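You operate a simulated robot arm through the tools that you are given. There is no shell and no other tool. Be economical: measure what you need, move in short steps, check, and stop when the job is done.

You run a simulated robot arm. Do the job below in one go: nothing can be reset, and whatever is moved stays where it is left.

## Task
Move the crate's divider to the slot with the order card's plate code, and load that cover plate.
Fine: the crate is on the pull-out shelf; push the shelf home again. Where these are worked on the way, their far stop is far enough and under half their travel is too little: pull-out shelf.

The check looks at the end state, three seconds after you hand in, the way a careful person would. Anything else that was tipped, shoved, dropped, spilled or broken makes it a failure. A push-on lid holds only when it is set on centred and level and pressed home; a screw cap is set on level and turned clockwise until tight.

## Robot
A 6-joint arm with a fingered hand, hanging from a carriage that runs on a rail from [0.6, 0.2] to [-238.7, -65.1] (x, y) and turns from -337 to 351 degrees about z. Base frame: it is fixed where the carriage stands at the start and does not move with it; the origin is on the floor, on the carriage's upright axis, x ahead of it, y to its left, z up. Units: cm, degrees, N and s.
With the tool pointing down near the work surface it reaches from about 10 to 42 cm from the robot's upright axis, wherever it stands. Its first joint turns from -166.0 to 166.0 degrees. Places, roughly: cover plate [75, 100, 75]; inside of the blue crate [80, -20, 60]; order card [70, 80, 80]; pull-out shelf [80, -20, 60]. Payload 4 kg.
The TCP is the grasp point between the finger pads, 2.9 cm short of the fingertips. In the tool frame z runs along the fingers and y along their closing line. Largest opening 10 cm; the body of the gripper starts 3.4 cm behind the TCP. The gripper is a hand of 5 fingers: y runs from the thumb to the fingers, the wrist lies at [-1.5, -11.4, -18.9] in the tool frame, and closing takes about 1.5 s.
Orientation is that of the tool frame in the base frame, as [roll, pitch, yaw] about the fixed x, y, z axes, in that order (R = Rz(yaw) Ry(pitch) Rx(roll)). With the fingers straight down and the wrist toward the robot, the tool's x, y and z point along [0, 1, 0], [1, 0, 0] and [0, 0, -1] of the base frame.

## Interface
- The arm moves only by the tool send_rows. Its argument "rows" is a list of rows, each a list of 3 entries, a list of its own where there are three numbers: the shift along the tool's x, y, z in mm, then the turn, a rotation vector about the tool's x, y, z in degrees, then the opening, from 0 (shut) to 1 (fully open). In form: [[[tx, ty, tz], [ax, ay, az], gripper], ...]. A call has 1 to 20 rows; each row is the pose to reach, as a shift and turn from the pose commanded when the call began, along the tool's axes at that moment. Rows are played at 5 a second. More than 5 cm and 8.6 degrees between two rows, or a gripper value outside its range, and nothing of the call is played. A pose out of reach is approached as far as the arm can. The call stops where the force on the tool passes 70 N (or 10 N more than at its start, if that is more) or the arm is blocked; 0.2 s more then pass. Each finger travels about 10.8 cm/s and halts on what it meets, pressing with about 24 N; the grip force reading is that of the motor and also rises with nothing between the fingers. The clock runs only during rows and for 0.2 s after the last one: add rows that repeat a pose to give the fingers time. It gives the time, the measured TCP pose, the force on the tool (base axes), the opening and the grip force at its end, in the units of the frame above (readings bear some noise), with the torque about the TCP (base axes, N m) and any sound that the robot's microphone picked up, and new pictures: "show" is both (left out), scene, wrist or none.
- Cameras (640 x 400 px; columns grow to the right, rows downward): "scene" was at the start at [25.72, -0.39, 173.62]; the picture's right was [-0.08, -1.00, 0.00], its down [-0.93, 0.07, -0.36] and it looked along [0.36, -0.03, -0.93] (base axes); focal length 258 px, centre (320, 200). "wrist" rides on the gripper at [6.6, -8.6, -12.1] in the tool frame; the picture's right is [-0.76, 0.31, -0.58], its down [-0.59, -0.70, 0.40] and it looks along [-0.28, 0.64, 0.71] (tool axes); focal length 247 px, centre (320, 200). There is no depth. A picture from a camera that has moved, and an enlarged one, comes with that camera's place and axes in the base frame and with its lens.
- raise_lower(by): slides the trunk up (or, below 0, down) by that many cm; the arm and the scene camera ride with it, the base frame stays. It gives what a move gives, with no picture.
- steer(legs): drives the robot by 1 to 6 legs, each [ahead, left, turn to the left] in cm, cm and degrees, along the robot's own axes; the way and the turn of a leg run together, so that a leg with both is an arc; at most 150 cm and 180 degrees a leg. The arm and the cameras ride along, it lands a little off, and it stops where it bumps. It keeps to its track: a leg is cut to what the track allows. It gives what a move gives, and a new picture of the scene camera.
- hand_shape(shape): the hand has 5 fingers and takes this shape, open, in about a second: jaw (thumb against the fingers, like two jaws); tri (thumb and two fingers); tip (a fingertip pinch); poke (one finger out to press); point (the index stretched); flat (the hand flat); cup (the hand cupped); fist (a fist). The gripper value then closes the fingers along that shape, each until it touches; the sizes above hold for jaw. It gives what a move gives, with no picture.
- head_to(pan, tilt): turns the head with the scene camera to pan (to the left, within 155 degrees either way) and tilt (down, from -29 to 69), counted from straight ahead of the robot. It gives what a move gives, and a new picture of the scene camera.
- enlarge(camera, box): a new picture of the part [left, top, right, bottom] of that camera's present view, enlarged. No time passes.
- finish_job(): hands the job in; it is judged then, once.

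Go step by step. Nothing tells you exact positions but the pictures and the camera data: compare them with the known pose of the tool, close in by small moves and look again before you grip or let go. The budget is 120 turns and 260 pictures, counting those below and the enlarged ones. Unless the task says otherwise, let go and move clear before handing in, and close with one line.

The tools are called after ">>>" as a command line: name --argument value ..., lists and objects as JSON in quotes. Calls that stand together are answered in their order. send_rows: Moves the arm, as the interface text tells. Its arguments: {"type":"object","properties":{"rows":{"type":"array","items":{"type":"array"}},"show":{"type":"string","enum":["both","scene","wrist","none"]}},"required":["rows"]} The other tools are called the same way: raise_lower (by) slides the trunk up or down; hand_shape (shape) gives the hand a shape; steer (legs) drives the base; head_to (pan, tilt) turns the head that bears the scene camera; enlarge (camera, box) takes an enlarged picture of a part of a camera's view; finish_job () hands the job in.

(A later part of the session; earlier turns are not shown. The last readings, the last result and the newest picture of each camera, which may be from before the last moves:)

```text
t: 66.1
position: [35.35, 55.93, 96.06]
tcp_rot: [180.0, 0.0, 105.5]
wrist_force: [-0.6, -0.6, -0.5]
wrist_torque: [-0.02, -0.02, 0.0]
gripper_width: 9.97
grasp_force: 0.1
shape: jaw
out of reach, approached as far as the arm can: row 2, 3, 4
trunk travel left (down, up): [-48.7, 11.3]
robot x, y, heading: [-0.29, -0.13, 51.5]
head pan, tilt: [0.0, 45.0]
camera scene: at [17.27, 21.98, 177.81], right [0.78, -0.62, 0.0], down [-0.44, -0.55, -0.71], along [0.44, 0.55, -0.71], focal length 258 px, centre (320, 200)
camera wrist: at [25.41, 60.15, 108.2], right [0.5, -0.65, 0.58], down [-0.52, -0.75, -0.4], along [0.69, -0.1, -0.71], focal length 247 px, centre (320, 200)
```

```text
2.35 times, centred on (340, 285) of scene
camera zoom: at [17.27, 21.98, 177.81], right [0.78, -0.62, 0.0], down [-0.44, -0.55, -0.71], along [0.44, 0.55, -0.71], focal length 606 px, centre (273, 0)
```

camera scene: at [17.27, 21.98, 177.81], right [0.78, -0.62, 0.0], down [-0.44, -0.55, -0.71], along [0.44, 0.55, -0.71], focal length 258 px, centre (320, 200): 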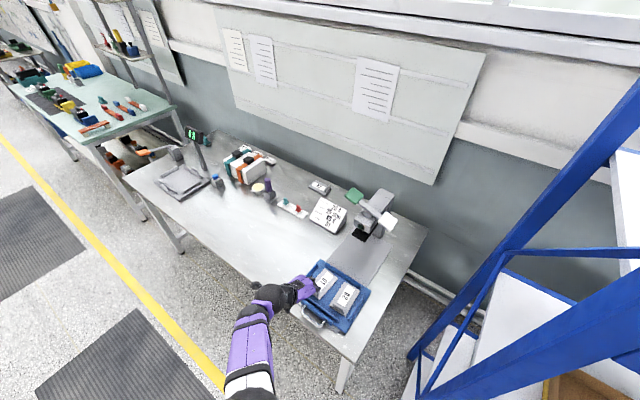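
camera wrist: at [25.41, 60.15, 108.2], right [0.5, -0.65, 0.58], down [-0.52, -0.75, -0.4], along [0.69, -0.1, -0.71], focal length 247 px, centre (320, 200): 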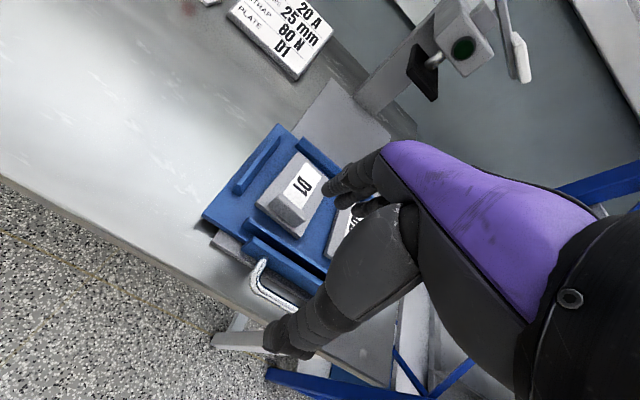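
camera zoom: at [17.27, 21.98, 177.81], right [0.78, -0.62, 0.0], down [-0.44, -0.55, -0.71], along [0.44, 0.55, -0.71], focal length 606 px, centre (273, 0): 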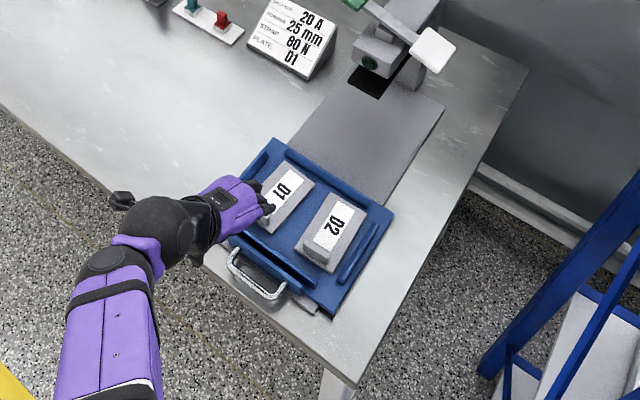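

The plate is just outside tool-down reach, so I'll grip it across its width with the hand tilted ~30° toward the table. I first raise and retract the hand, then turn it 90°.

>>> send_rows --rows '[[[-10, -10, -30], [0, 0, -8], 1], [[-20, -20, -60], [0, 0, -16], 1], [[-30, -30, -90], [0, 0, -24], 1], [[-40, -40, -120], [0, 0, -32], 1], [[-50, -50, -150], [0, 0, -40], 1], [[-60, -60, -180], [0, 0, -48], 1], [[-70, -70, -200], [0, 0, -56], 1], [[-80, -80, -200], [0, 0, -64], 1], [[-90, -80, -200], [0, 0, -72], 1], [[-90, -80, -200], [0, 0, -80], 1], [[-90, -80, -200], [0, 0, -88], 1], [[-90, -80, -200], [0, 0, -90], 1], [[-90, -80, -200], [0, 0, -90], 1]]' --show "none"

>>> send_rows --rows '[[[0, 0, 0], [0, -8, 0], 1], [[0, 0, 0], [0, -16, 0], 1], [[0, 0, 0], [0, -24, 0], 1], [[0, 0, 0], [0, -30, 0], 1], [[0, 0, 0], [0, -30, 0], 1]]' --show "both"

```text
t: 68.9
position: [32.07, 50.02, 111.18]
tcp_rot: [180.0, 0.1, -164.6]
wrist_force: [0.8, 0.9, -0.9]
wrist_torque: [0.0, 0.04, 0.03]
gripper_width: 9.99
grasp_force: 0.1
shape: jaw
out of reach, approached as far as the arm can: row 1, 2, 3, 4, 6, 7, 8, 9, 10, 11, 12, 13
trunk travel left (down, up): [-48.7, 11.3]
robot x, y, heading: [-0.25, 0.19, 51.6]
head pan, tilt: [0.0, 45.0]
```

```text
t: 70.1
position: [31.97, 50.13, 110.98]
tcp_rot: [-180.0, 30.0, -164.5]
wrist_force: [-0.2, 0.8, 0.2]
wrist_torque: [0.01, -0.03, -0.02]
gripper_width: 9.97
grasp_force: 0.1
shape: jaw
trunk travel left (down, up): [-48.7, 11.3]
robot x, y, heading: [-0.52, -0.27, 51.6]
head pan, tilt: [0.0, 45.0]
camera scene: at [17.26, 21.96, 177.8], right [0.78, -0.62, 0.0], down [-0.44, -0.55, -0.71], along [0.44, 0.55, -0.71], focal length 258 px, centre (320, 200)
camera wrist: at [23.08, 38.81, 118.15], right [0.27, 0.39, 0.88], down [0.87, -0.49, -0.05], along [0.41, 0.78, -0.48], focal length 247 px, centre (320, 200)
```

scene: 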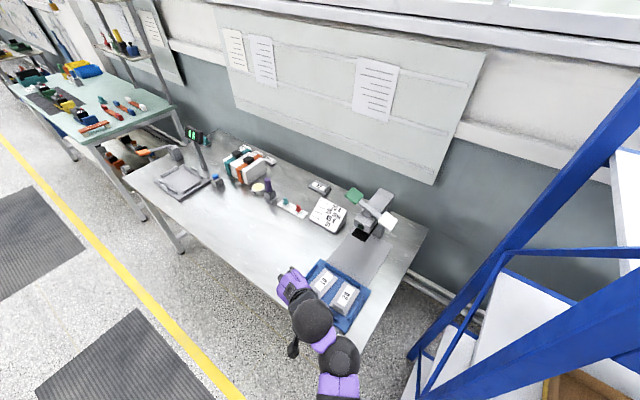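
wrist: 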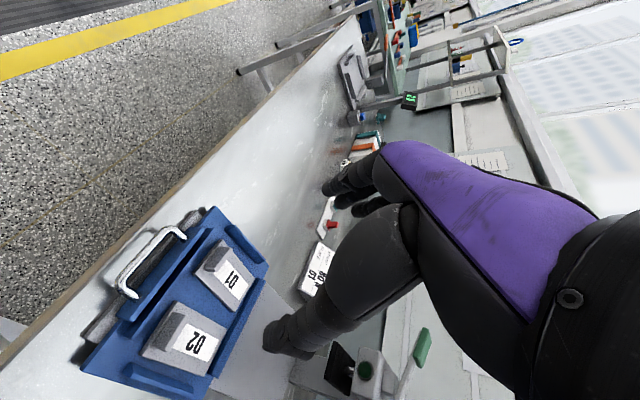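

>>> enlarge --camera "wrist" --box '[80, 190, 320, 400]'

>>> raise_lower --by -20

>>> send_rows --rows '[[[-20, 15, 25], [0, 0, 0], 1], [[-20, 15, 25], [0, 0, 0], 1]]' --show "both"

>>> enlarge --camera "wrist" --box '[80, 190, 320, 400]'

```text
1.90 times, centred on (200, 295) of wrist
camera zoom: at [23.08, 38.81, 118.15], right [0.27, 0.39, 0.88], down [0.87, -0.49, -0.05], along [0.41, 0.78, -0.48], focal length 470 px, centre (549, 19)
```

zoom: 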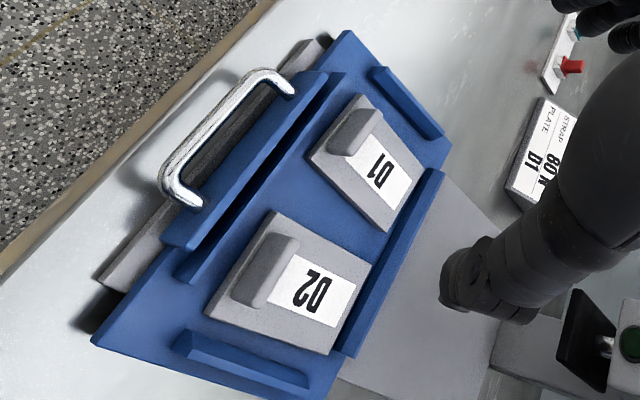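

```text
t: 72.2
position: [32.12, 50.09, 91.01]
tcp_rot: [179.8, 30.0, -164.7]
wrist_force: [-0.6, -0.2, -0.8]
wrist_torque: [-0.03, 0.01, 0.01]
gripper_width: 10.01
grasp_force: 0.1
shape: jaw
trunk travel left (down, up): [-28.7, 31.3]
robot x, y, heading: [-0.49, 0.08, 51.7]
head pan, tilt: [0.0, 45.0]
```

```text
t: 72.8
position: [34.7, 52.58, 89.51]
tcp_rot: [-180.0, 30.0, -164.5]
wrist_force: [0.6, 0.7, 0.1]
wrist_torque: [0.02, -0.01, 0.0]
gripper_width: 9.99
grasp_force: 0.0
shape: jaw
trunk travel left (down, up): [-28.7, 31.3]
robot x, y, heading: [-0.28, 0.26, 51.6]
head pan, tilt: [0.0, 45.0]
camera scene: at [17.27, 21.98, 157.81], right [0.78, -0.62, 0.0], down [-0.44, -0.55, -0.71], along [0.44, 0.55, -0.71], focal length 258 px, centre (320, 200)
camera wrist: at [25.62, 41.28, 96.73], right [0.27, 0.39, 0.88], down [0.87, -0.49, -0.05], along [0.41, 0.78, -0.48], focal length 247 px, centre (320, 200)
```

scene: 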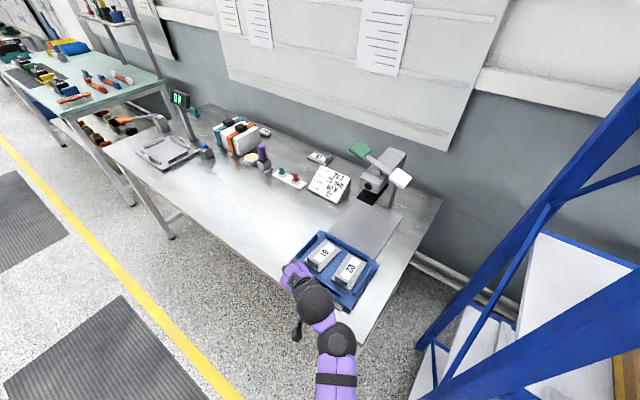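
wrist: 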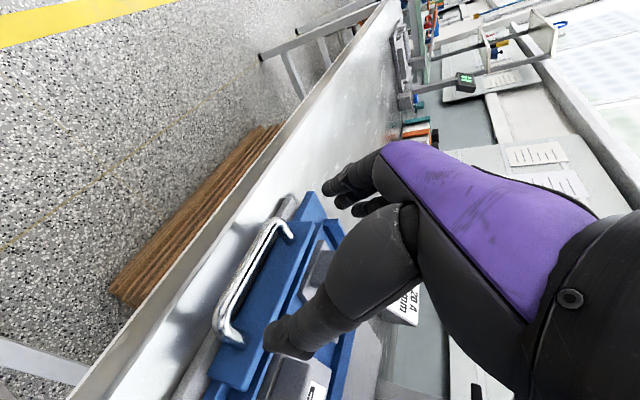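

```text
1.90 times, centred on (200, 295) of wrist
camera zoom: at [25.62, 41.28, 96.73], right [0.27, 0.39, 0.88], down [0.87, -0.49, -0.05], along [0.41, 0.78, -0.48], focal length 470 px, centre (549, 19)
```

zoom: 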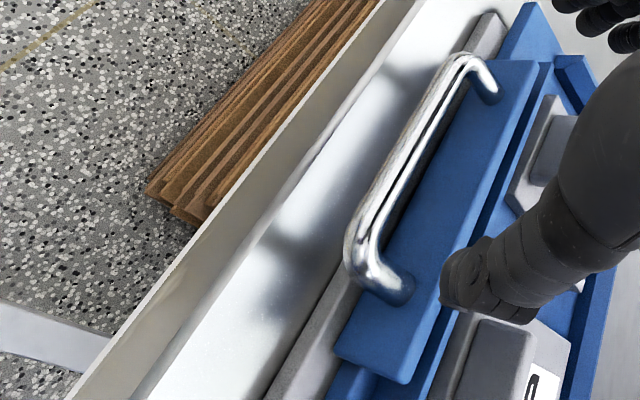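

Now it's clear: each plate carries a rib along its near end, so closing along the front-back direction is right, and lowering the trunk further will give the reach. I go back to tool-down, square, then lower the trunk.

>>> send_rows --rows '[[[-25, 0, -43], [0, 8, 0], 1], [[-50, 0, -87], [0, 16, 0], 1], [[-50, 0, -87], [0, 24, 0], 1], [[-50, 0, -87], [0, 30, 0], 1], [[-50, 0, -87], [0, 30, 0], 1]]' --show "none"

>>> send_rows --rows '[[[0, 0, 0], [0, 0, 8], 0.8], [[0, 0, 0], [0, 0, 16], 0.6], [[0, 0, 0], [0, 0, 24], 0.5], [[0, 0, 0], [0, 0, 32], 0.5], [[0, 0, 0], [0, 0, 40], 0.5], [[0, 0, 0], [0, 0, 48], 0.5], [[0, 0, 0], [0, 0, 56], 0.5], [[0, 0, 0], [0, 0, 64], 0.5], [[0, 0, 0], [0, 0, 72], 0.5], [[0, 0, 0], [0, 0, 80], 0.5], [[0, 0, 0], [0, 0, 88], 0.5], [[0, 0, 0], [0, 0, 90], 0.5], [[0, 0, 0], [0, 0, 90], 0.5]]' --show "none"

```text
refused: row 2 steps farther than a row can; nothing moved
```

```text
t: 75.7
position: [34.49, 52.3, 89.76]
tcp_rot: [150.0, 0.0, 105.3]
wrist_force: [-1.1, 0.2, 0.6]
wrist_torque: [-0.01, -0.02, 0.03]
gripper_width: 5.03
grasp_force: 0.1
shape: jaw
trunk travel left (down, up): [-28.7, 31.3]
robot x, y, heading: [-0.51, -0.19, 51.7]
head pan, tilt: [0.0, 45.0]
```

The turn ran with the tilt kept (first call refused). I now untilt about the tool x axis while rising, then lower the trunk.

>>> send_rows --rows '[[[0, 20, -35], [8, 0, 0], 0.5], [[0, 40, -70], [16, 0, 0], 0.5], [[0, 60, -104], [24, 0, 0], 0.5], [[0, 70, -121], [30, 0, 0], 0.5], [[0, 70, -121], [30, 0, 0], 0.5]]' --show "none"

>>> raise_lower --by -13

>>> send_rows --rows '[[[0, 0, -30], [0, 0, 0], 0.5], [[0, 0, -60], [0, 0, 0], 0.5], [[0, 0, -80], [0, 0, 0], 0.5], [[0, 0, -80], [0, 0, 0], 0.5]]' --show "both"

```text
t: 76.8
position: [37.57, 55.83, 101.03]
tcp_rot: [-179.9, 0.0, 105.4]
wrist_force: [0.4, 1.1, 0.3]
wrist_torque: [-0.02, 0.01, -0.01]
gripper_width: 5.02
grasp_force: 0.0
shape: jaw
out of reach, approached as far as the arm can: row 3, 4, 5
trunk travel left (down, up): [-28.7, 31.3]
robot x, y, heading: [-0.35, -0.26, 51.6]
head pan, tilt: [0.0, 45.0]
```

```text
t: 78.4
position: [37.53, 55.84, 88.05]
tcp_rot: [180.0, 0.1, 105.5]
wrist_force: [-0.4, 0.0, -0.1]
wrist_torque: [0.04, 0.0, -0.01]
gripper_width: 5.02
grasp_force: 0.0
shape: jaw
trunk travel left (down, up): [-15.7, 44.3]
robot x, y, heading: [-0.17, -0.19, 51.8]
head pan, tilt: [0.0, 45.0]
```

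```text
t: 79.4
position: [39.42, 58.28, 95.13]
tcp_rot: [-180.0, 0.1, 105.4]
wrist_force: [-0.2, 0.0, 0.0]
wrist_torque: [-0.03, -0.01, -0.01]
gripper_width: 5.02
grasp_force: 0.0
shape: jaw
out of reach, approached as far as the arm can: row 1, 2, 3, 4
trunk travel left (down, up): [-15.7, 44.3]
robot x, y, heading: [-0.6, -0.1, 51.4]
head pan, tilt: [0.0, 45.0]
camera scene: at [17.27, 21.97, 144.8], right [0.78, -0.62, 0.0], down [-0.44, -0.55, -0.71], along [0.44, 0.55, -0.71], focal length 258 px, centre (320, 200)
camera wrist: at [29.43, 62.47, 107.16], right [0.5, -0.65, 0.58], down [-0.52, -0.75, -0.4], along [0.69, -0.1, -0.71], focal length 247 px, centre (320, 200)
```

scene: 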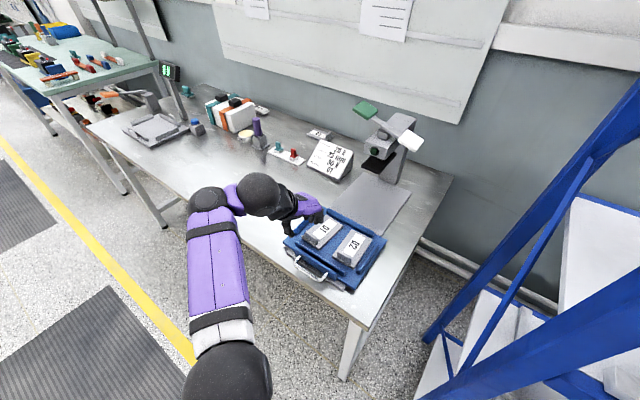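
wrist: 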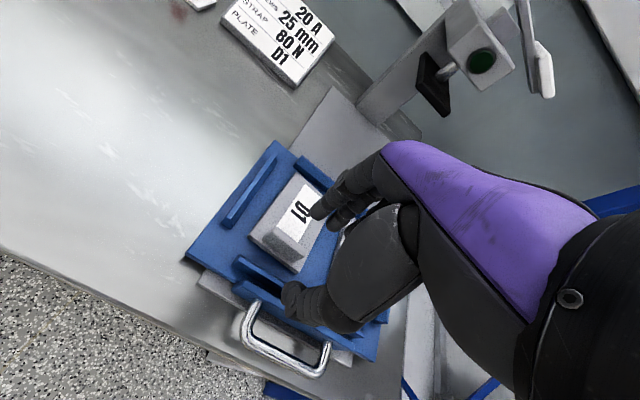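

The D1 rib is near (44.1, 59.3, 82). I move over it, stopping with the tips just above.

>>> send_rows --rows '[[[-2, 25, 10], [0, 0, 0], 0.5], [[-3, 48, 20], [0, 0, 0], 0.45], [[-3, 48, 50], [0, 0, 0], 0.4], [[-3, 48, 60], [0, 0, 0], 0.4], [[-3, 48, 60], [0, 0, 0], 0.4]]' --show "both"

>>> enlarge --camera "wrist" --box '[180, 140, 400, 360]'

>>> enlarge --camera "scene" --box '[250, 160, 420, 300]'

```text
t: 80.6
position: [43.95, 59.3, 89.02]
tcp_rot: [-180.0, -0.1, 105.4]
wrist_force: [0.4, 0.6, 0.4]
wrist_torque: [0.0, 0.0, 0.03]
gripper_width: 4.07
grasp_force: 0.0
shape: jaw
trunk travel left (down, up): [-15.7, 44.3]
robot x, y, heading: [-0.51, -0.16, 52.0]
head pan, tilt: [0.0, 45.0]
camera scene: at [17.27, 21.97, 144.81], right [0.78, -0.62, 0.0], down [-0.44, -0.55, -0.71], along [0.44, 0.55, -0.71], focal length 258 px, centre (320, 200)
camera wrist: at [34.03, 63.55, 101.09], right [0.5, -0.65, 0.58], down [-0.52, -0.75, -0.4], along [0.69, -0.1, -0.71], focal length 247 px, centre (320, 200)
```

scene: 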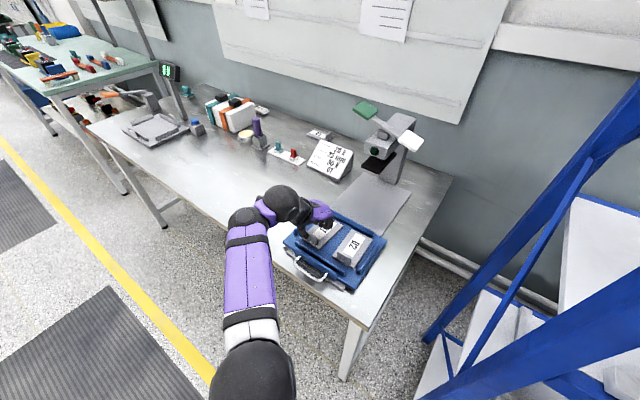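
wrist: 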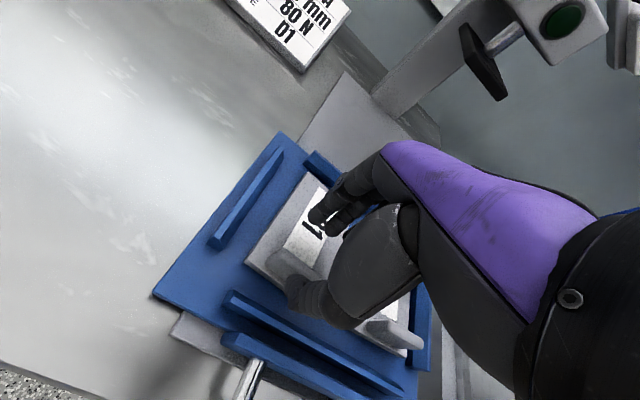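

```text
1.82 times, centred on (290, 250) of wrist
camera zoom: at [34.03, 63.55, 101.09], right [0.5, -0.65, 0.58], down [-0.52, -0.75, -0.4], along [0.69, -0.1, -0.71], focal length 449 px, centre (374, 109)
```

zoom: 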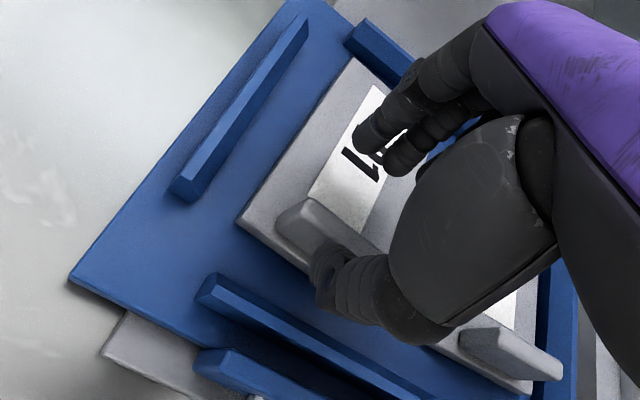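

```text
2.86 times, centred on (335, 230) of scene
camera zoom: at [17.27, 21.97, 144.81], right [0.78, -0.62, 0.0], down [-0.44, -0.55, -0.71], along [0.44, 0.55, -0.71], focal length 736 px, centre (277, 114)
```

zoom: 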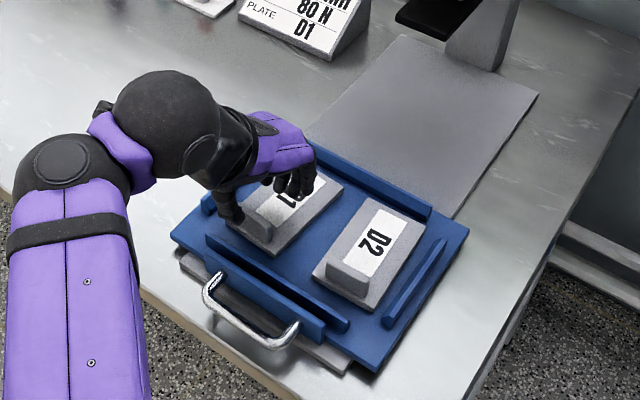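

The rib lies about 1.2 cm nearer and 1 cm right of the TCP, top around z 85. I correct and come down partway.

>>> send_rows --rows '[[[-10, -13, 0], [0, 0, 0], 0.4], [[-10, -13, 15], [0, 0, 0], 0.4], [[-10, -13, 28], [0, 0, 0], 0.4], [[-10, -13, 28], [0, 0, 0], 0.4]]' --show "both"

>>> enlarge --camera "wrist" --box '[180, 140, 400, 360]'

>>> enlarge --camera "scene" --box '[270, 170, 390, 280]'

```text
t: 81.6
position: [43.16, 58.13, 86.4]
tcp_rot: [179.9, 0.0, 105.3]
wrist_force: [1.2, 0.1, 2.7]
wrist_torque: [0.0, 0.01, -0.02]
gripper_width: 3.92
grasp_force: 0.0
shape: jaw
trunk travel left (down, up): [-15.7, 44.3]
robot x, y, heading: [-0.2, 0.09, 51.7]
head pan, tilt: [0.0, 45.0]
camera scene: at [17.31, 21.99, 144.82], right [0.78, -0.62, 0.0], down [-0.44, -0.55, -0.71], along [0.44, 0.55, -0.71], focal length 258 px, centre (320, 200)
camera wrist: at [33.2, 62.26, 98.45], right [0.5, -0.65, 0.58], down [-0.52, -0.75, -0.4], along [0.69, -0.1, -0.71], focal length 247 px, centre (320, 200)
```

scene: 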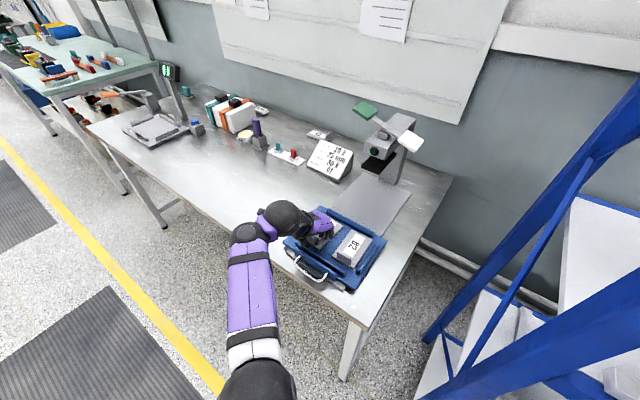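
wrist: 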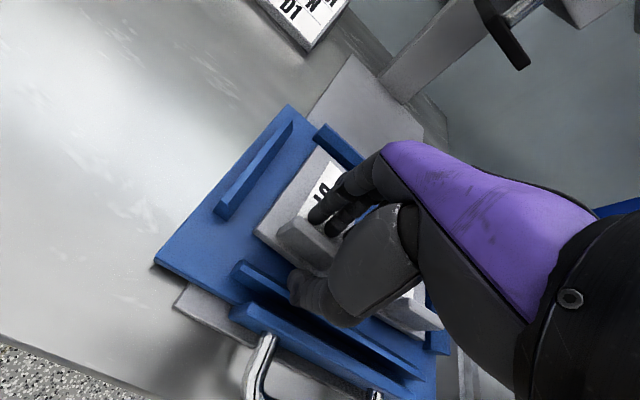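

```text
1.82 times, centred on (290, 250) of wrist
camera zoom: at [33.2, 62.26, 98.45], right [0.5, -0.65, 0.58], down [-0.52, -0.75, -0.4], along [0.69, -0.1, -0.71], focal length 449 px, centre (374, 109)
```

zoom: 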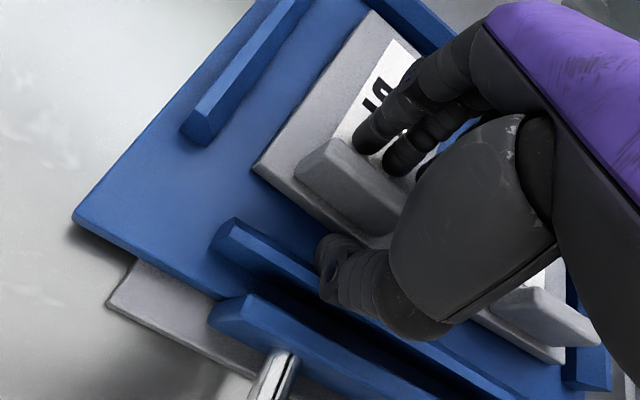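

```text
3.64 times, centred on (330, 225) of scene
camera zoom: at [17.31, 21.99, 144.82], right [0.78, -0.62, 0.0], down [-0.44, -0.55, -0.71], along [0.44, 0.55, -0.71], focal length 936 px, centre (284, 109)
```

zoom: 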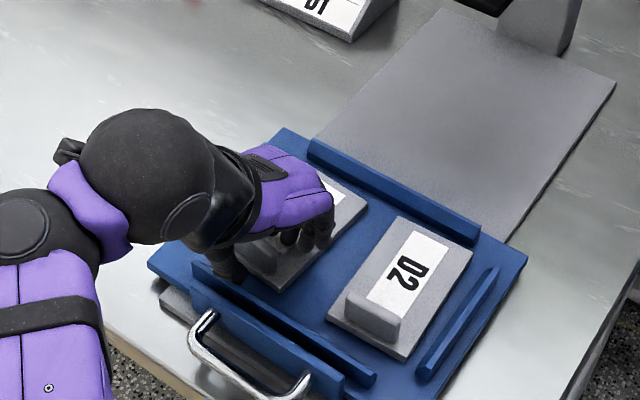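

The rib is between thumb and fingers. I go down 4 mm more and close.

>>> send_rows --rows '[[[0, 0, 4], [0, 0, 0], 0.4], [[0, 0, 4], [0, 0, 0], 0.2], [[0, 0, 4], [0, 0, 0], 0], [[0, 0, 4], [0, 0, 0], 0], [[0, 0, 4], [0, 0, 0], 0], [[0, 0, 4], [0, 0, 0], 0]]' --show "wrist"

>>> enlarge --camera "wrist" --box '[180, 140, 400, 360]'

```text
t: 83.0
position: [43.13, 58.21, 86.02]
tcp_rot: [179.9, -0.1, 105.5]
wrist_force: [-1.1, -1.8, 14.4]
wrist_torque: [0.16, -0.15, -0.15]
gripper_width: 1.07
grasp_force: 24.5
shape: jaw
trunk travel left (down, up): [-15.7, 44.3]
robot x, y, heading: [-0.47, -0.09, 51.5]
head pan, tilt: [0.0, 45.0]
camera wrist: at [33.16, 62.31, 98.1], right [0.5, -0.65, 0.58], down [-0.52, -0.75, -0.4], along [0.69, -0.1, -0.71], focal length 247 px, centre (320, 200)
```

wrist: 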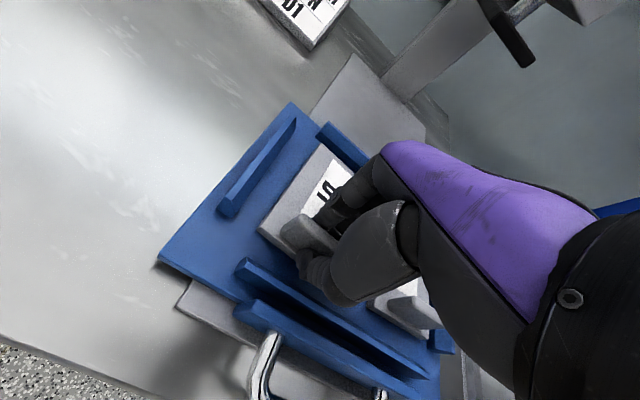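

```text
1.82 times, centred on (290, 250) of wrist
camera zoom: at [33.16, 62.31, 98.1], right [0.5, -0.65, 0.58], down [-0.52, -0.75, -0.4], along [0.69, -0.1, -0.71], focal length 449 px, centre (374, 109)
```

zoom: 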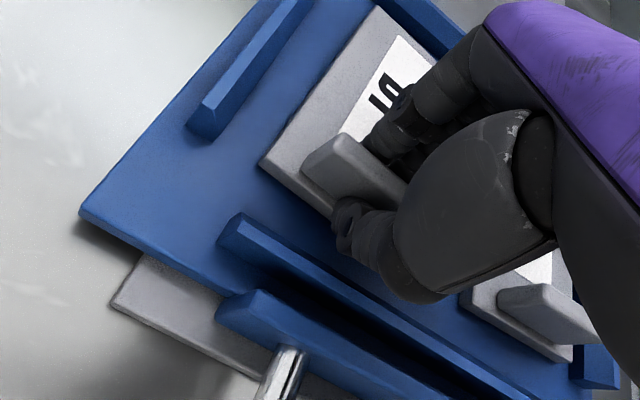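

Gripped on the rib (1.07 cm). I lift with the trunk, straight up, and look.

>>> raise_lower --by 4

>>> enlarge --camera "wrist" --box '[140, 80, 460, 400]'

>>> enlarge --camera "scene" --box '[270, 170, 410, 300]'

```text
t: 83.9
position: [43.05, 58.03, 89.89]
tcp_rot: [-179.9, 0.1, 105.3]
wrist_force: [-0.6, 0.1, -1.1]
wrist_torque: [0.04, 0.04, -0.03]
gripper_width: 1.04
grasp_force: 24.2
shape: jaw
trunk travel left (down, up): [-19.7, 40.3]
robot x, y, heading: [-0.22, -0.02, 51.6]
head pan, tilt: [0.0, 45.0]
```

```text
1.25 times, centred on (300, 240) of wrist
camera zoom: at [33.08, 62.18, 101.91], right [0.5, -0.65, 0.58], down [-0.52, -0.76, -0.4], along [0.69, -0.1, -0.71], focal length 309 px, centre (345, 150)
```

zoom: 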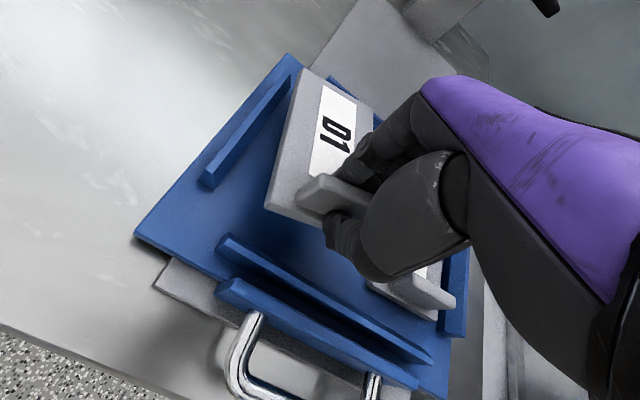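

```text
3.08 times, centred on (340, 235) of scene
camera zoom: at [17.26, 21.96, 148.8], right [0.78, -0.62, 0.0], down [-0.44, -0.55, -0.71], along [0.44, 0.55, -0.71], focal length 792 px, centre (258, 92)
```

zoom: 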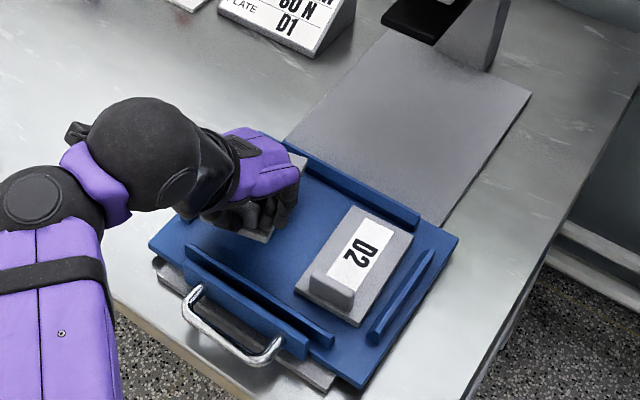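

The plate hangs level. I raise it, back well off along the rail, and turn toward the crate.

>>> raise_lower --by 12

>>> steer --legs '[[-38, 28, 0], [0, 0, -76]]'

>>> head_to --pan 0 --tilt 50

```text
t: 85.4
position: [43.11, 57.98, 101.94]
tcp_rot: [-179.9, 0.1, 105.4]
wrist_force: [-0.6, -0.1, -0.5]
wrist_torque: [0.01, -0.01, -0.01]
gripper_width: 1.04
grasp_force: 24.0
shape: jaw
trunk travel left (down, up): [-31.7, 28.3]
robot x, y, heading: [-0.42, -0.04, 51.6]
head pan, tilt: [0.0, 45.0]
```

```text
t: 91.4
position: [21.48, -38.87, 101.87]
tcp_rot: [-180.0, 0.0, 30.9]
wrist_force: [-0.1, -0.4, -1.3]
wrist_torque: [0.02, 0.01, -0.03]
gripper_width: 1.03
grasp_force: 24.0
shape: jaw
trunk travel left (down, up): [-31.7, 28.3]
robot x, y, heading: [-45.98, -12.18, -22.7]
head pan, tilt: [0.0, 45.0]
camera scene: at [-19.91, -23.48, 160.8], right [-0.39, -0.92, 0.0], down [-0.65, 0.28, -0.71], along [0.65, -0.28, -0.71], focal length 258 px, centre (320, 200)
```

scene: 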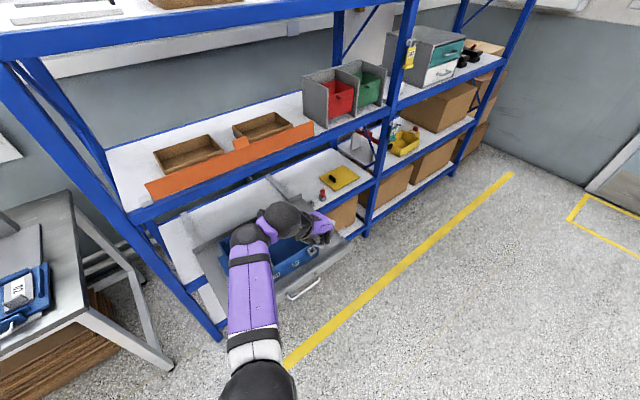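

```text
t: 92.0
position: [21.65, -38.9, 101.9]
tcp_rot: [180.0, 0.0, 30.8]
wrist_force: [0.5, -0.4, -0.8]
wrist_torque: [0.02, 0.02, -0.01]
gripper_width: 1.03
grasp_force: 23.2
shape: jaw
trunk travel left (down, up): [-31.7, 28.3]
robot x, y, heading: [-46.4, -12.5, -22.9]
head pan, tilt: [0.0, 50.0]
camera scene: at [-20.3, -23.31, 160.11], right [-0.39, -0.92, 0.0], down [-0.71, 0.3, -0.64], along [0.59, -0.25, -0.77], focal length 258 px, centre (320, 200)
```

scene: 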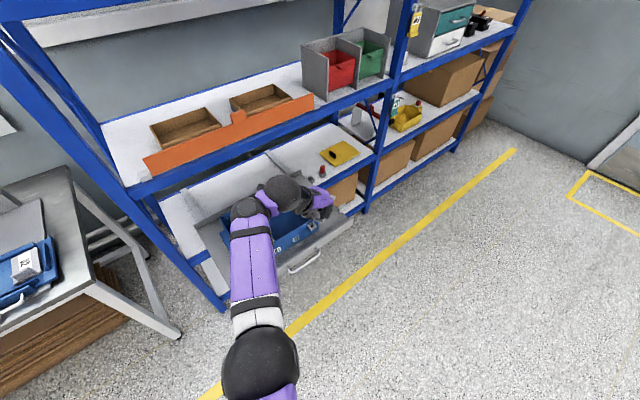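

The plate is still held. I turn it square to the crate (tool y along the rack normal) and lower the trunk a bit.

>>> send_rows --rows '[[[0, 0, 0], [0, 0, -8], 0], [[0, 0, 0], [0, 0, -16], 0], [[0, 0, 0], [0, 0, -24], 0], [[0, 0, 0], [0, 0, -32], 0], [[0, 0, 0], [0, 0, -40], 0], [[0, 0, 0], [0, 0, -48], 0], [[0, 0, 0], [0, 0, -56], 0], [[0, 0, 0], [0, 0, -64], 0], [[0, 0, 0], [0, 0, -72], 0], [[0, 0, 0], [0, 0, -74.5], 0], [[0, 0, 0], [0, 0, -74.5], 0]]' --show "both"

>>> enlarge --camera "scene" --box '[190, 150, 370, 310]'

```text
t: 94.4
position: [21.64, -38.8, 101.85]
tcp_rot: [180.0, -0.1, 105.4]
wrist_force: [0.4, 0.9, 0.0]
wrist_torque: [0.0, 0.02, 0.0]
gripper_width: 1.0
grasp_force: 23.9
shape: jaw
trunk travel left (down, up): [-31.7, 28.3]
robot x, y, heading: [-45.8, -12.66, -23.1]
head pan, tilt: [0.0, 50.0]
camera scene: at [-20.3, -23.31, 160.11], right [-0.39, -0.92, 0.0], down [-0.71, 0.3, -0.64], along [0.59, -0.25, -0.77], focal length 258 px, centre (320, 200)
camera wrist: at [11.67, -34.69, 113.96], right [0.5, -0.65, 0.58], down [-0.52, -0.75, -0.4], along [0.69, -0.1, -0.71], focal length 247 px, centre (320, 200)
```

scene: 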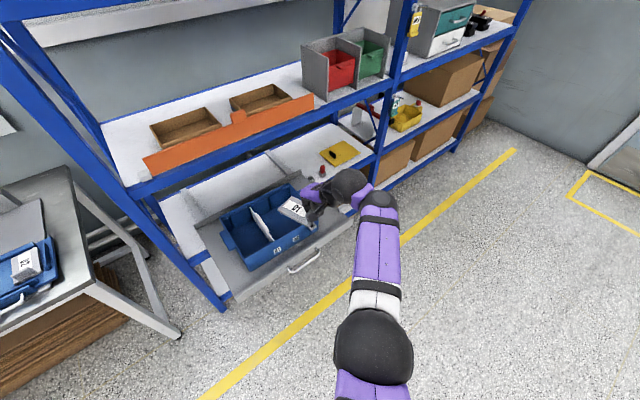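
wrist: 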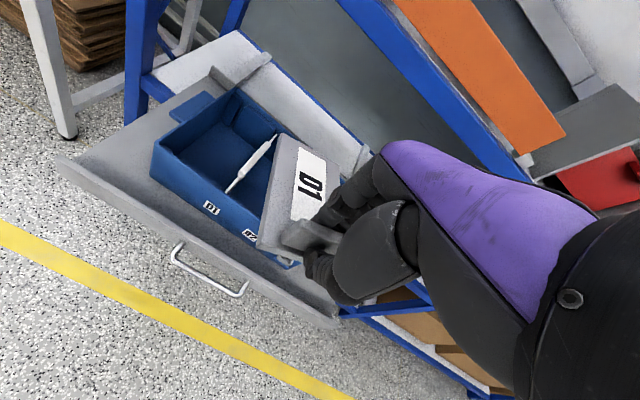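

```text
2.50 times, centred on (280, 230) of scene
camera zoom: at [-20.3, -23.31, 160.11], right [-0.39, -0.92, 0.0], down [-0.71, 0.3, -0.64], along [0.59, -0.25, -0.77], focal length 644 px, centre (420, 125)
```

zoom: 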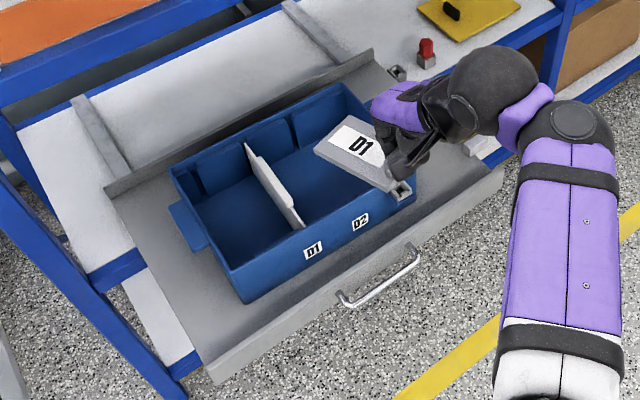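

The crate's right compartment is centred near n=36, l=-45. I drive in 22 cm, shift 2 cm right, and lower to just above the rim for a check.

>>> steer --legs '[[17.5, 13.9, 0]]'

>>> send_rows --rows '[[[-11, 0, 0], [0, 0, 0], 0], [[-22, 0, 0], [0, 0, 0], 0], [[-22, 0, 0], [0, 0, 0], 0]]' --show "none"

>>> raise_lower --by -20

>>> enlarge --camera "scene" --box '[190, 180, 410, 370]'

>>> enlarge --camera "wrist" --box '[100, 40, 500, 360]'

```text
t: 96.2
position: [43.17, -33.1, 101.78]
tcp_rot: [180.0, 0.0, 105.1]
wrist_force: [0.4, 0.6, -2.0]
wrist_torque: [-0.01, 0.01, -0.01]
gripper_width: 1.0
grasp_force: 24.0
shape: jaw
trunk travel left (down, up): [-31.7, 28.3]
robot x, y, heading: [-24.18, -6.74, -22.9]
head pan, tilt: [0.0, 50.0]
camera scene: at [1.3, -17.48, 160.11], right [-0.39, -0.92, 0.0], down [-0.7, 0.3, -0.64], along [0.59, -0.25, -0.77], focal length 258 px, centre (320, 200)
```

scene: 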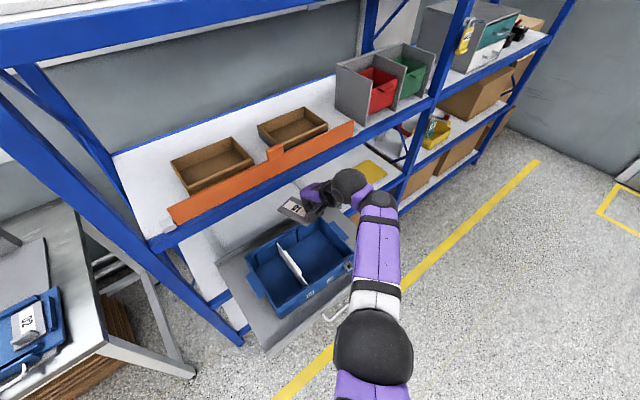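

```text
t: 97.0
position: [43.73, -35.16, 101.8]
tcp_rot: [-180.0, 0.0, 105.2]
wrist_force: [1.1, 0.1, 0.4]
wrist_torque: [0.01, -0.01, 0.0]
gripper_width: 1.0
grasp_force: 23.1
shape: jaw
trunk travel left (down, up): [-31.7, 28.3]
robot x, y, heading: [-24.54, -6.61, -23.3]
head pan, tilt: [0.0, 50.0]
```

```text
t: 99.1
position: [43.68, -35.25, 81.84]
tcp_rot: [180.0, 0.0, 105.1]
wrist_force: [-0.5, 0.4, 0.1]
wrist_torque: [0.0, 0.03, -0.01]
gripper_width: 1.01
grasp_force: 24.1
shape: jaw
trunk travel left (down, up): [-11.7, 48.3]
robot x, y, heading: [-24.62, -6.52, -23.1]
head pan, tilt: [0.0, 50.0]
```

```text
2.11 times, centred on (300, 275) of scene
camera zoom: at [1.31, -17.48, 140.12], right [-0.39, -0.92, 0.0], down [-0.7, 0.3, -0.64], along [0.59, -0.25, -0.77], focal length 542 px, centre (362, 42)
```

zoom: 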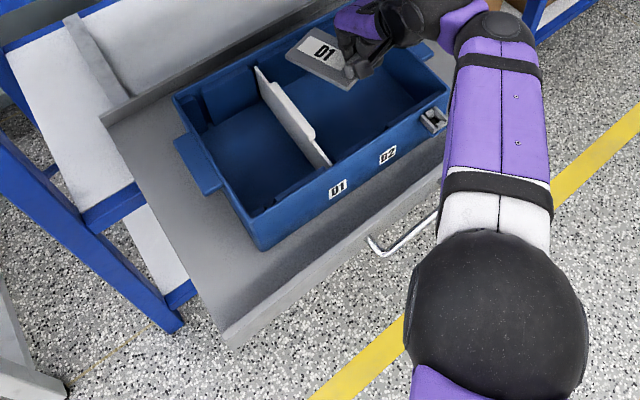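

```text
1.25 times, centred on (300, 200) of wrist
camera zoom: at [33.79, -31.03, 93.95], right [0.49, -0.65, 0.58], down [-0.52, -0.75, -0.4], along [0.69, -0.11, -0.71], focal length 309 px, centre (345, 200)
```

zoom: 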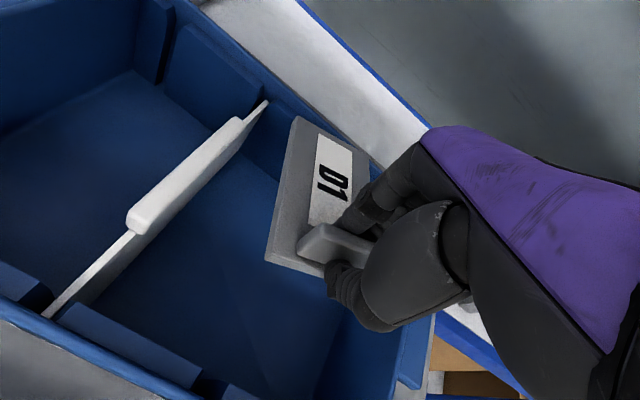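

The plate is in place over the right compartment but about 1.5 cm too far back. I shift it and lower in stages.

>>> send_rows --rows '[[[-10, -15, 0], [0, 0, 0], 0], [[-10, -15, 0], [0, 0, 4], 0], [[-10, -15, 0], [0, 0, 8], 0], [[-10, -15, 0], [0, 0, 8], 0]]' --show "none"

>>> raise_lower --by -6

>>> enlarge --camera "scene" --box '[250, 170, 410, 290]'

>>> enlarge --camera "wrist" --box '[100, 40, 500, 360]'

```text
t: 100.1
position: [42.42, -36.6, 81.75]
tcp_rot: [-180.0, 0.0, 97.3]
wrist_force: [0.1, 0.2, 0.0]
wrist_torque: [-0.07, 0.0, 0.01]
gripper_width: 1.03
grasp_force: 24.0
shape: jaw
trunk travel left (down, up): [-11.7, 48.3]
robot x, y, heading: [-24.26, -6.46, -23.0]
head pan, tilt: [0.0, 50.0]
```

```text
t: 101.1
position: [42.56, -36.62, 75.86]
tcp_rot: [-179.9, 0.0, 97.1]
wrist_force: [0.2, 0.3, -0.2]
wrist_torque: [-0.03, 0.07, -0.01]
gripper_width: 1.0
grasp_force: 24.6
shape: jaw
trunk travel left (down, up): [-5.7, 54.3]
robot x, y, heading: [-24.51, -6.68, -23.1]
head pan, tilt: [0.0, 50.0]
```

```text
3.33 times, centred on (330, 230) of scene
camera zoom: at [1.31, -17.49, 134.11], right [-0.39, -0.92, 0.0], down [-0.7, 0.3, -0.64], along [0.59, -0.25, -0.77], focal length 858 px, centre (287, 100)
```

zoom: 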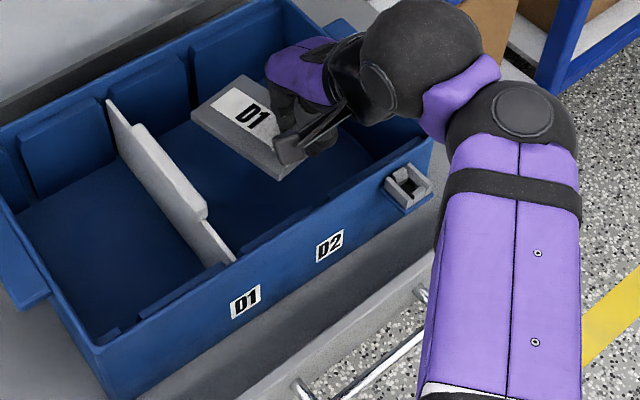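

```text
1.25 times, centred on (300, 200) of wrist
camera zoom: at [33.24, -31.09, 87.93], right [0.4, -0.71, 0.58], down [-0.62, -0.67, -0.4], along [0.67, -0.2, -0.71], focal length 309 px, centre (345, 200)
```

zoom: 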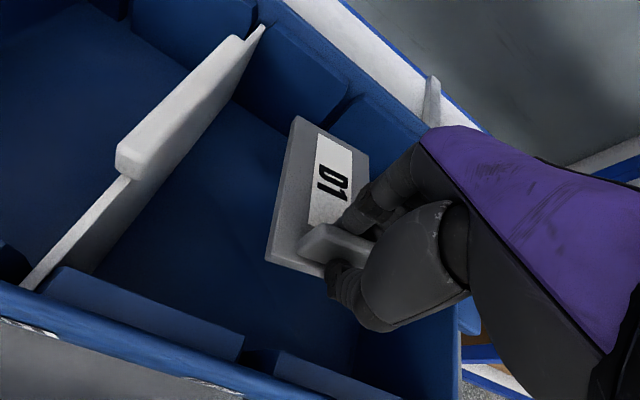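

The plate is now parallel to the walls and inside the opening. I lower 5 cm by trunk, then by small arm steps until contact.

>>> raise_lower --by -4.5

>>> send_rows --rows '[[[0, 0, 5], [0, 0, 0], 0], [[0, 0, 5], [0, 0, 0], 0]]' --show "both"

>>> enlarge --camera "scene" --box '[250, 170, 410, 290]'

```text
t: 102.0
position: [42.44, -36.64, 71.21]
tcp_rot: [180.0, -0.1, 97.2]
wrist_force: [-0.3, 1.0, -0.8]
wrist_torque: [-0.02, 0.05, -0.01]
gripper_width: 0.99
grasp_force: 24.4
shape: jaw
trunk travel left (down, up): [-1.2, 58.8]
robot x, y, heading: [-24.37, -6.7, -22.9]
head pan, tilt: [0.0, 50.0]
```

```text
t: 102.6
position: [42.44, -36.75, 70.79]
tcp_rot: [179.9, 0.0, 97.3]
wrist_force: [0.0, -0.2, -0.6]
wrist_torque: [-0.03, 0.01, 0.0]
gripper_width: 1.01
grasp_force: 24.1
shape: jaw
trunk travel left (down, up): [-1.2, 58.8]
robot x, y, heading: [-24.01, -6.48, -23.0]
head pan, tilt: [0.0, 50.0]
camera scene: at [1.3, -17.48, 129.61], right [-0.39, -0.92, 0.0], down [-0.7, 0.3, -0.64], along [0.59, -0.25, -0.77], focal length 258 px, centre (320, 200)
camera wrist: at [33.2, -31.1, 82.89], right [0.4, -0.71, 0.58], down [-0.62, -0.67, -0.4], along [0.67, -0.2, -0.71], focal length 247 px, centre (320, 200)
```

scene: 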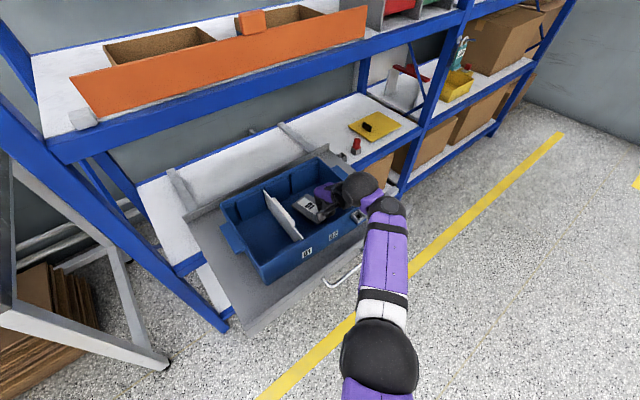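
wrist: 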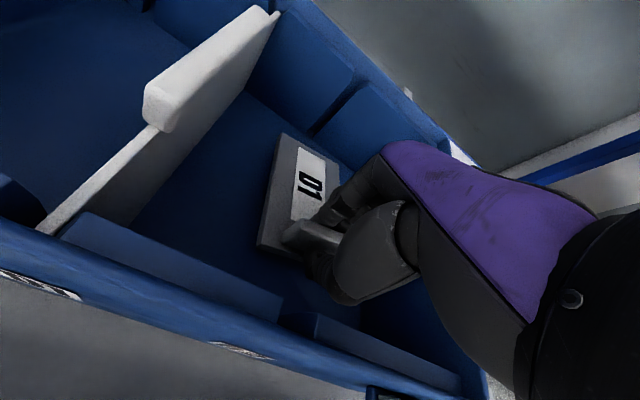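

```text
3.33 times, centred on (330, 230) of scene
camera zoom: at [1.3, -17.48, 129.61], right [-0.39, -0.92, 0.0], down [-0.7, 0.3, -0.64], along [0.59, -0.25, -0.77], focal length 858 px, centre (287, 100)
```

zoom: 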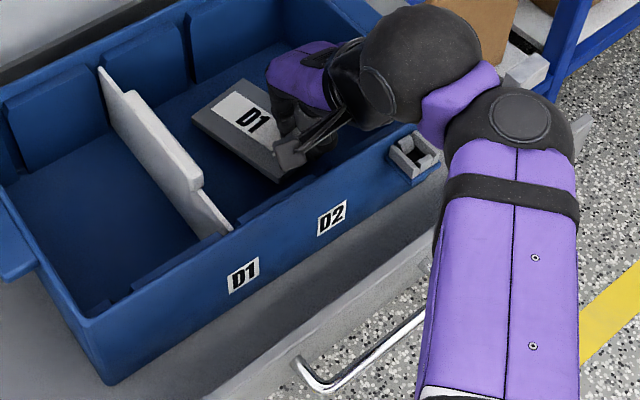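

No contact yet. I keep lowering in 5 mm steps; the force guard will stop me on contact.

>>> send_rows --rows '[[[0, 0, 5], [0, 0, 0], 0], [[0, 0, 10], [0, 0, 0], 0], [[0, 0, 14], [0, 0, 0], 0], [[0, 0, 14], [0, 0, 0], 0]]' --show "none"

>>> send_rows --rows '[[[0, 0, 3], [0, 0, 0], 0], [[0, 0, 6], [0, 0, 0], 0], [[0, 0, 6], [0, 0, 0], 0]]' --show "both"

>>> enlarge --camera "scene" --box '[250, 170, 410, 290]'

```text
t: 103.6
position: [42.47, -36.62, 69.33]
tcp_rot: [-179.9, 0.0, 97.3]
wrist_force: [-0.4, 0.5, -0.1]
wrist_torque: [-0.01, 0.07, -0.02]
gripper_width: 1.03
grasp_force: 24.3
shape: jaw
trunk travel left (down, up): [-1.2, 58.8]
robot x, y, heading: [-24.56, -6.55, -23.2]
head pan, tilt: [0.0, 50.0]
```

```text
t: 104.4
position: [42.49, -36.77, 68.85]
tcp_rot: [180.0, -0.1, 97.1]
wrist_force: [0.7, 0.7, 0.6]
wrist_torque: [0.0, -0.04, -0.02]
gripper_width: 0.99
grasp_force: 23.9
shape: jaw
trunk travel left (down, up): [-1.2, 58.8]
robot x, y, heading: [-24.56, -7.02, -23.1]
head pan, tilt: [0.0, 50.0]
camera scene: at [1.3, -17.48, 129.61], right [-0.39, -0.92, 0.0], down [-0.7, 0.3, -0.64], along [0.59, -0.25, -0.77], focal length 258 px, centre (320, 200)
camera wrist: at [33.22, -31.12, 80.85], right [0.4, -0.71, 0.58], down [-0.62, -0.67, -0.4], along [0.67, -0.2, -0.71], focal length 247 px, centre (320, 200)
```

scene: 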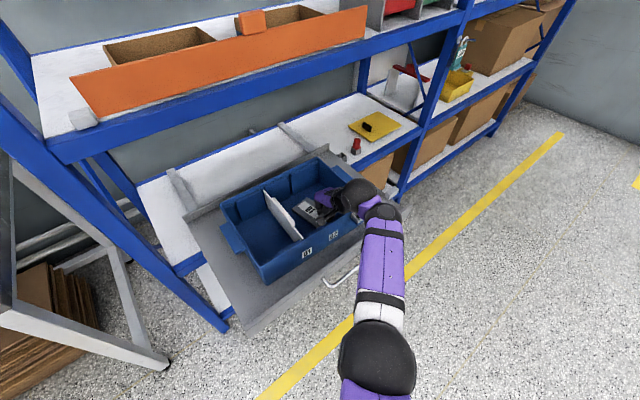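
wrist: 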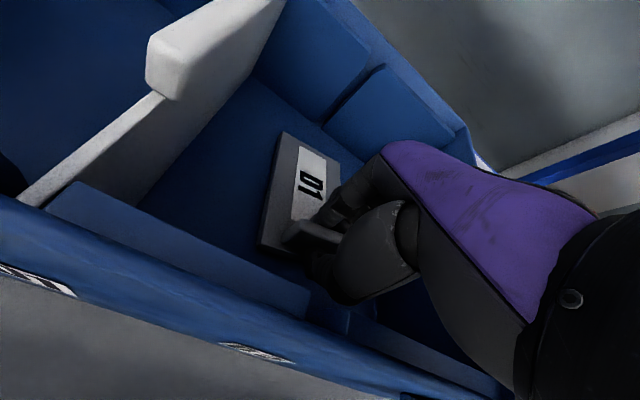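

```text
3.33 times, centred on (330, 230) of scene
camera zoom: at [1.3, -17.48, 129.61], right [-0.39, -0.92, 0.0], down [-0.7, 0.3, -0.64], along [0.59, -0.25, -0.77], focal length 858 px, centre (287, 100)
```

zoom: 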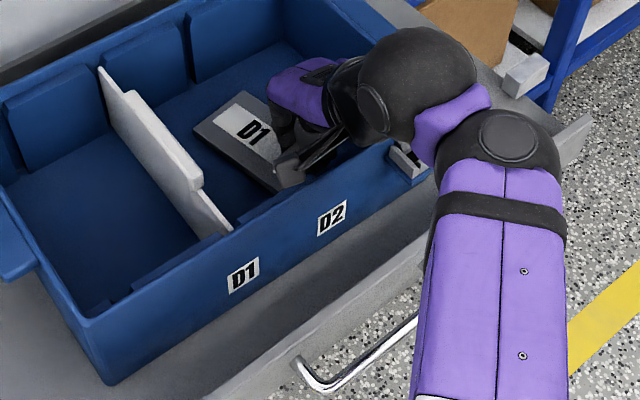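

Still free but near the floor. A few more millimetres.

>>> send_rows --rows '[[[0, 0, 3], [0, 0, 0], 0], [[0, 0, 6], [0, 0, 0], 0], [[0, 0, 9], [0, 0, 0], 0], [[0, 0, 9], [0, 0, 0], 0]]' --show "none"

>>> enlarge --camera "scene" --box '[270, 170, 370, 250]'

>>> enlarge --camera "wrist" --box '[180, 80, 380, 300]'

```text
t: 105.4
position: [42.44, -36.59, 67.93]
tcp_rot: [180.0, 0.0, 97.2]
wrist_force: [0.1, -0.1, 1.5]
wrist_torque: [0.0, -0.15, -0.01]
gripper_width: 1.0
grasp_force: 23.5
shape: jaw
trunk travel left (down, up): [-1.2, 58.8]
robot x, y, heading: [-24.43, -6.83, -23.3]
head pan, tilt: [0.0, 50.0]
```

```text
5.00 times, centred on (320, 210) of scene
camera zoom: at [1.31, -17.49, 129.61], right [-0.39, -0.92, 0.0], down [-0.7, 0.3, -0.64], along [0.59, -0.25, -0.77], focal length 1287 px, centre (320, 150)
```

zoom: 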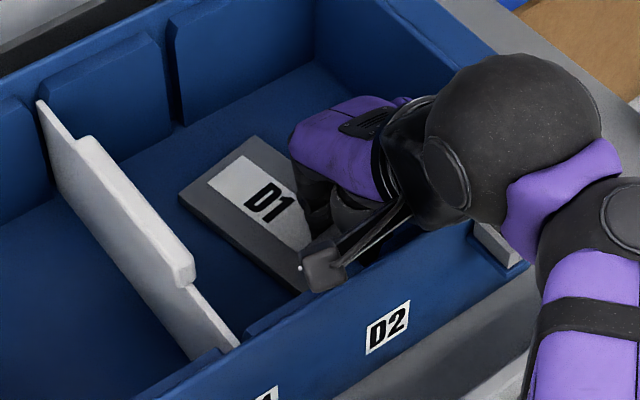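

```text
1.82 times, centred on (280, 190) of wrist
camera zoom: at [33.21, -31.06, 80.08], right [0.4, -0.71, 0.58], down [-0.62, -0.67, -0.4], along [0.67, -0.2, -0.71], focal length 449 px, centre (393, 218)
```

zoom: 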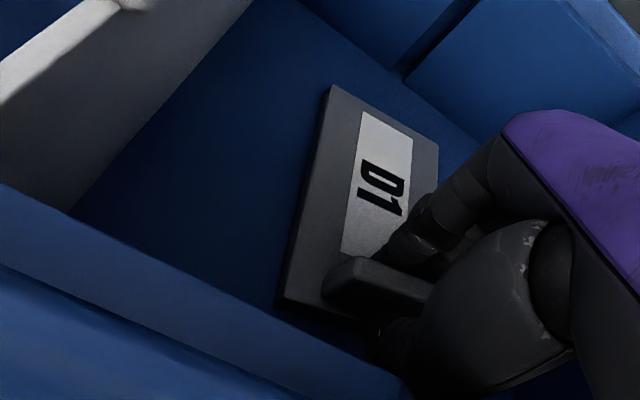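

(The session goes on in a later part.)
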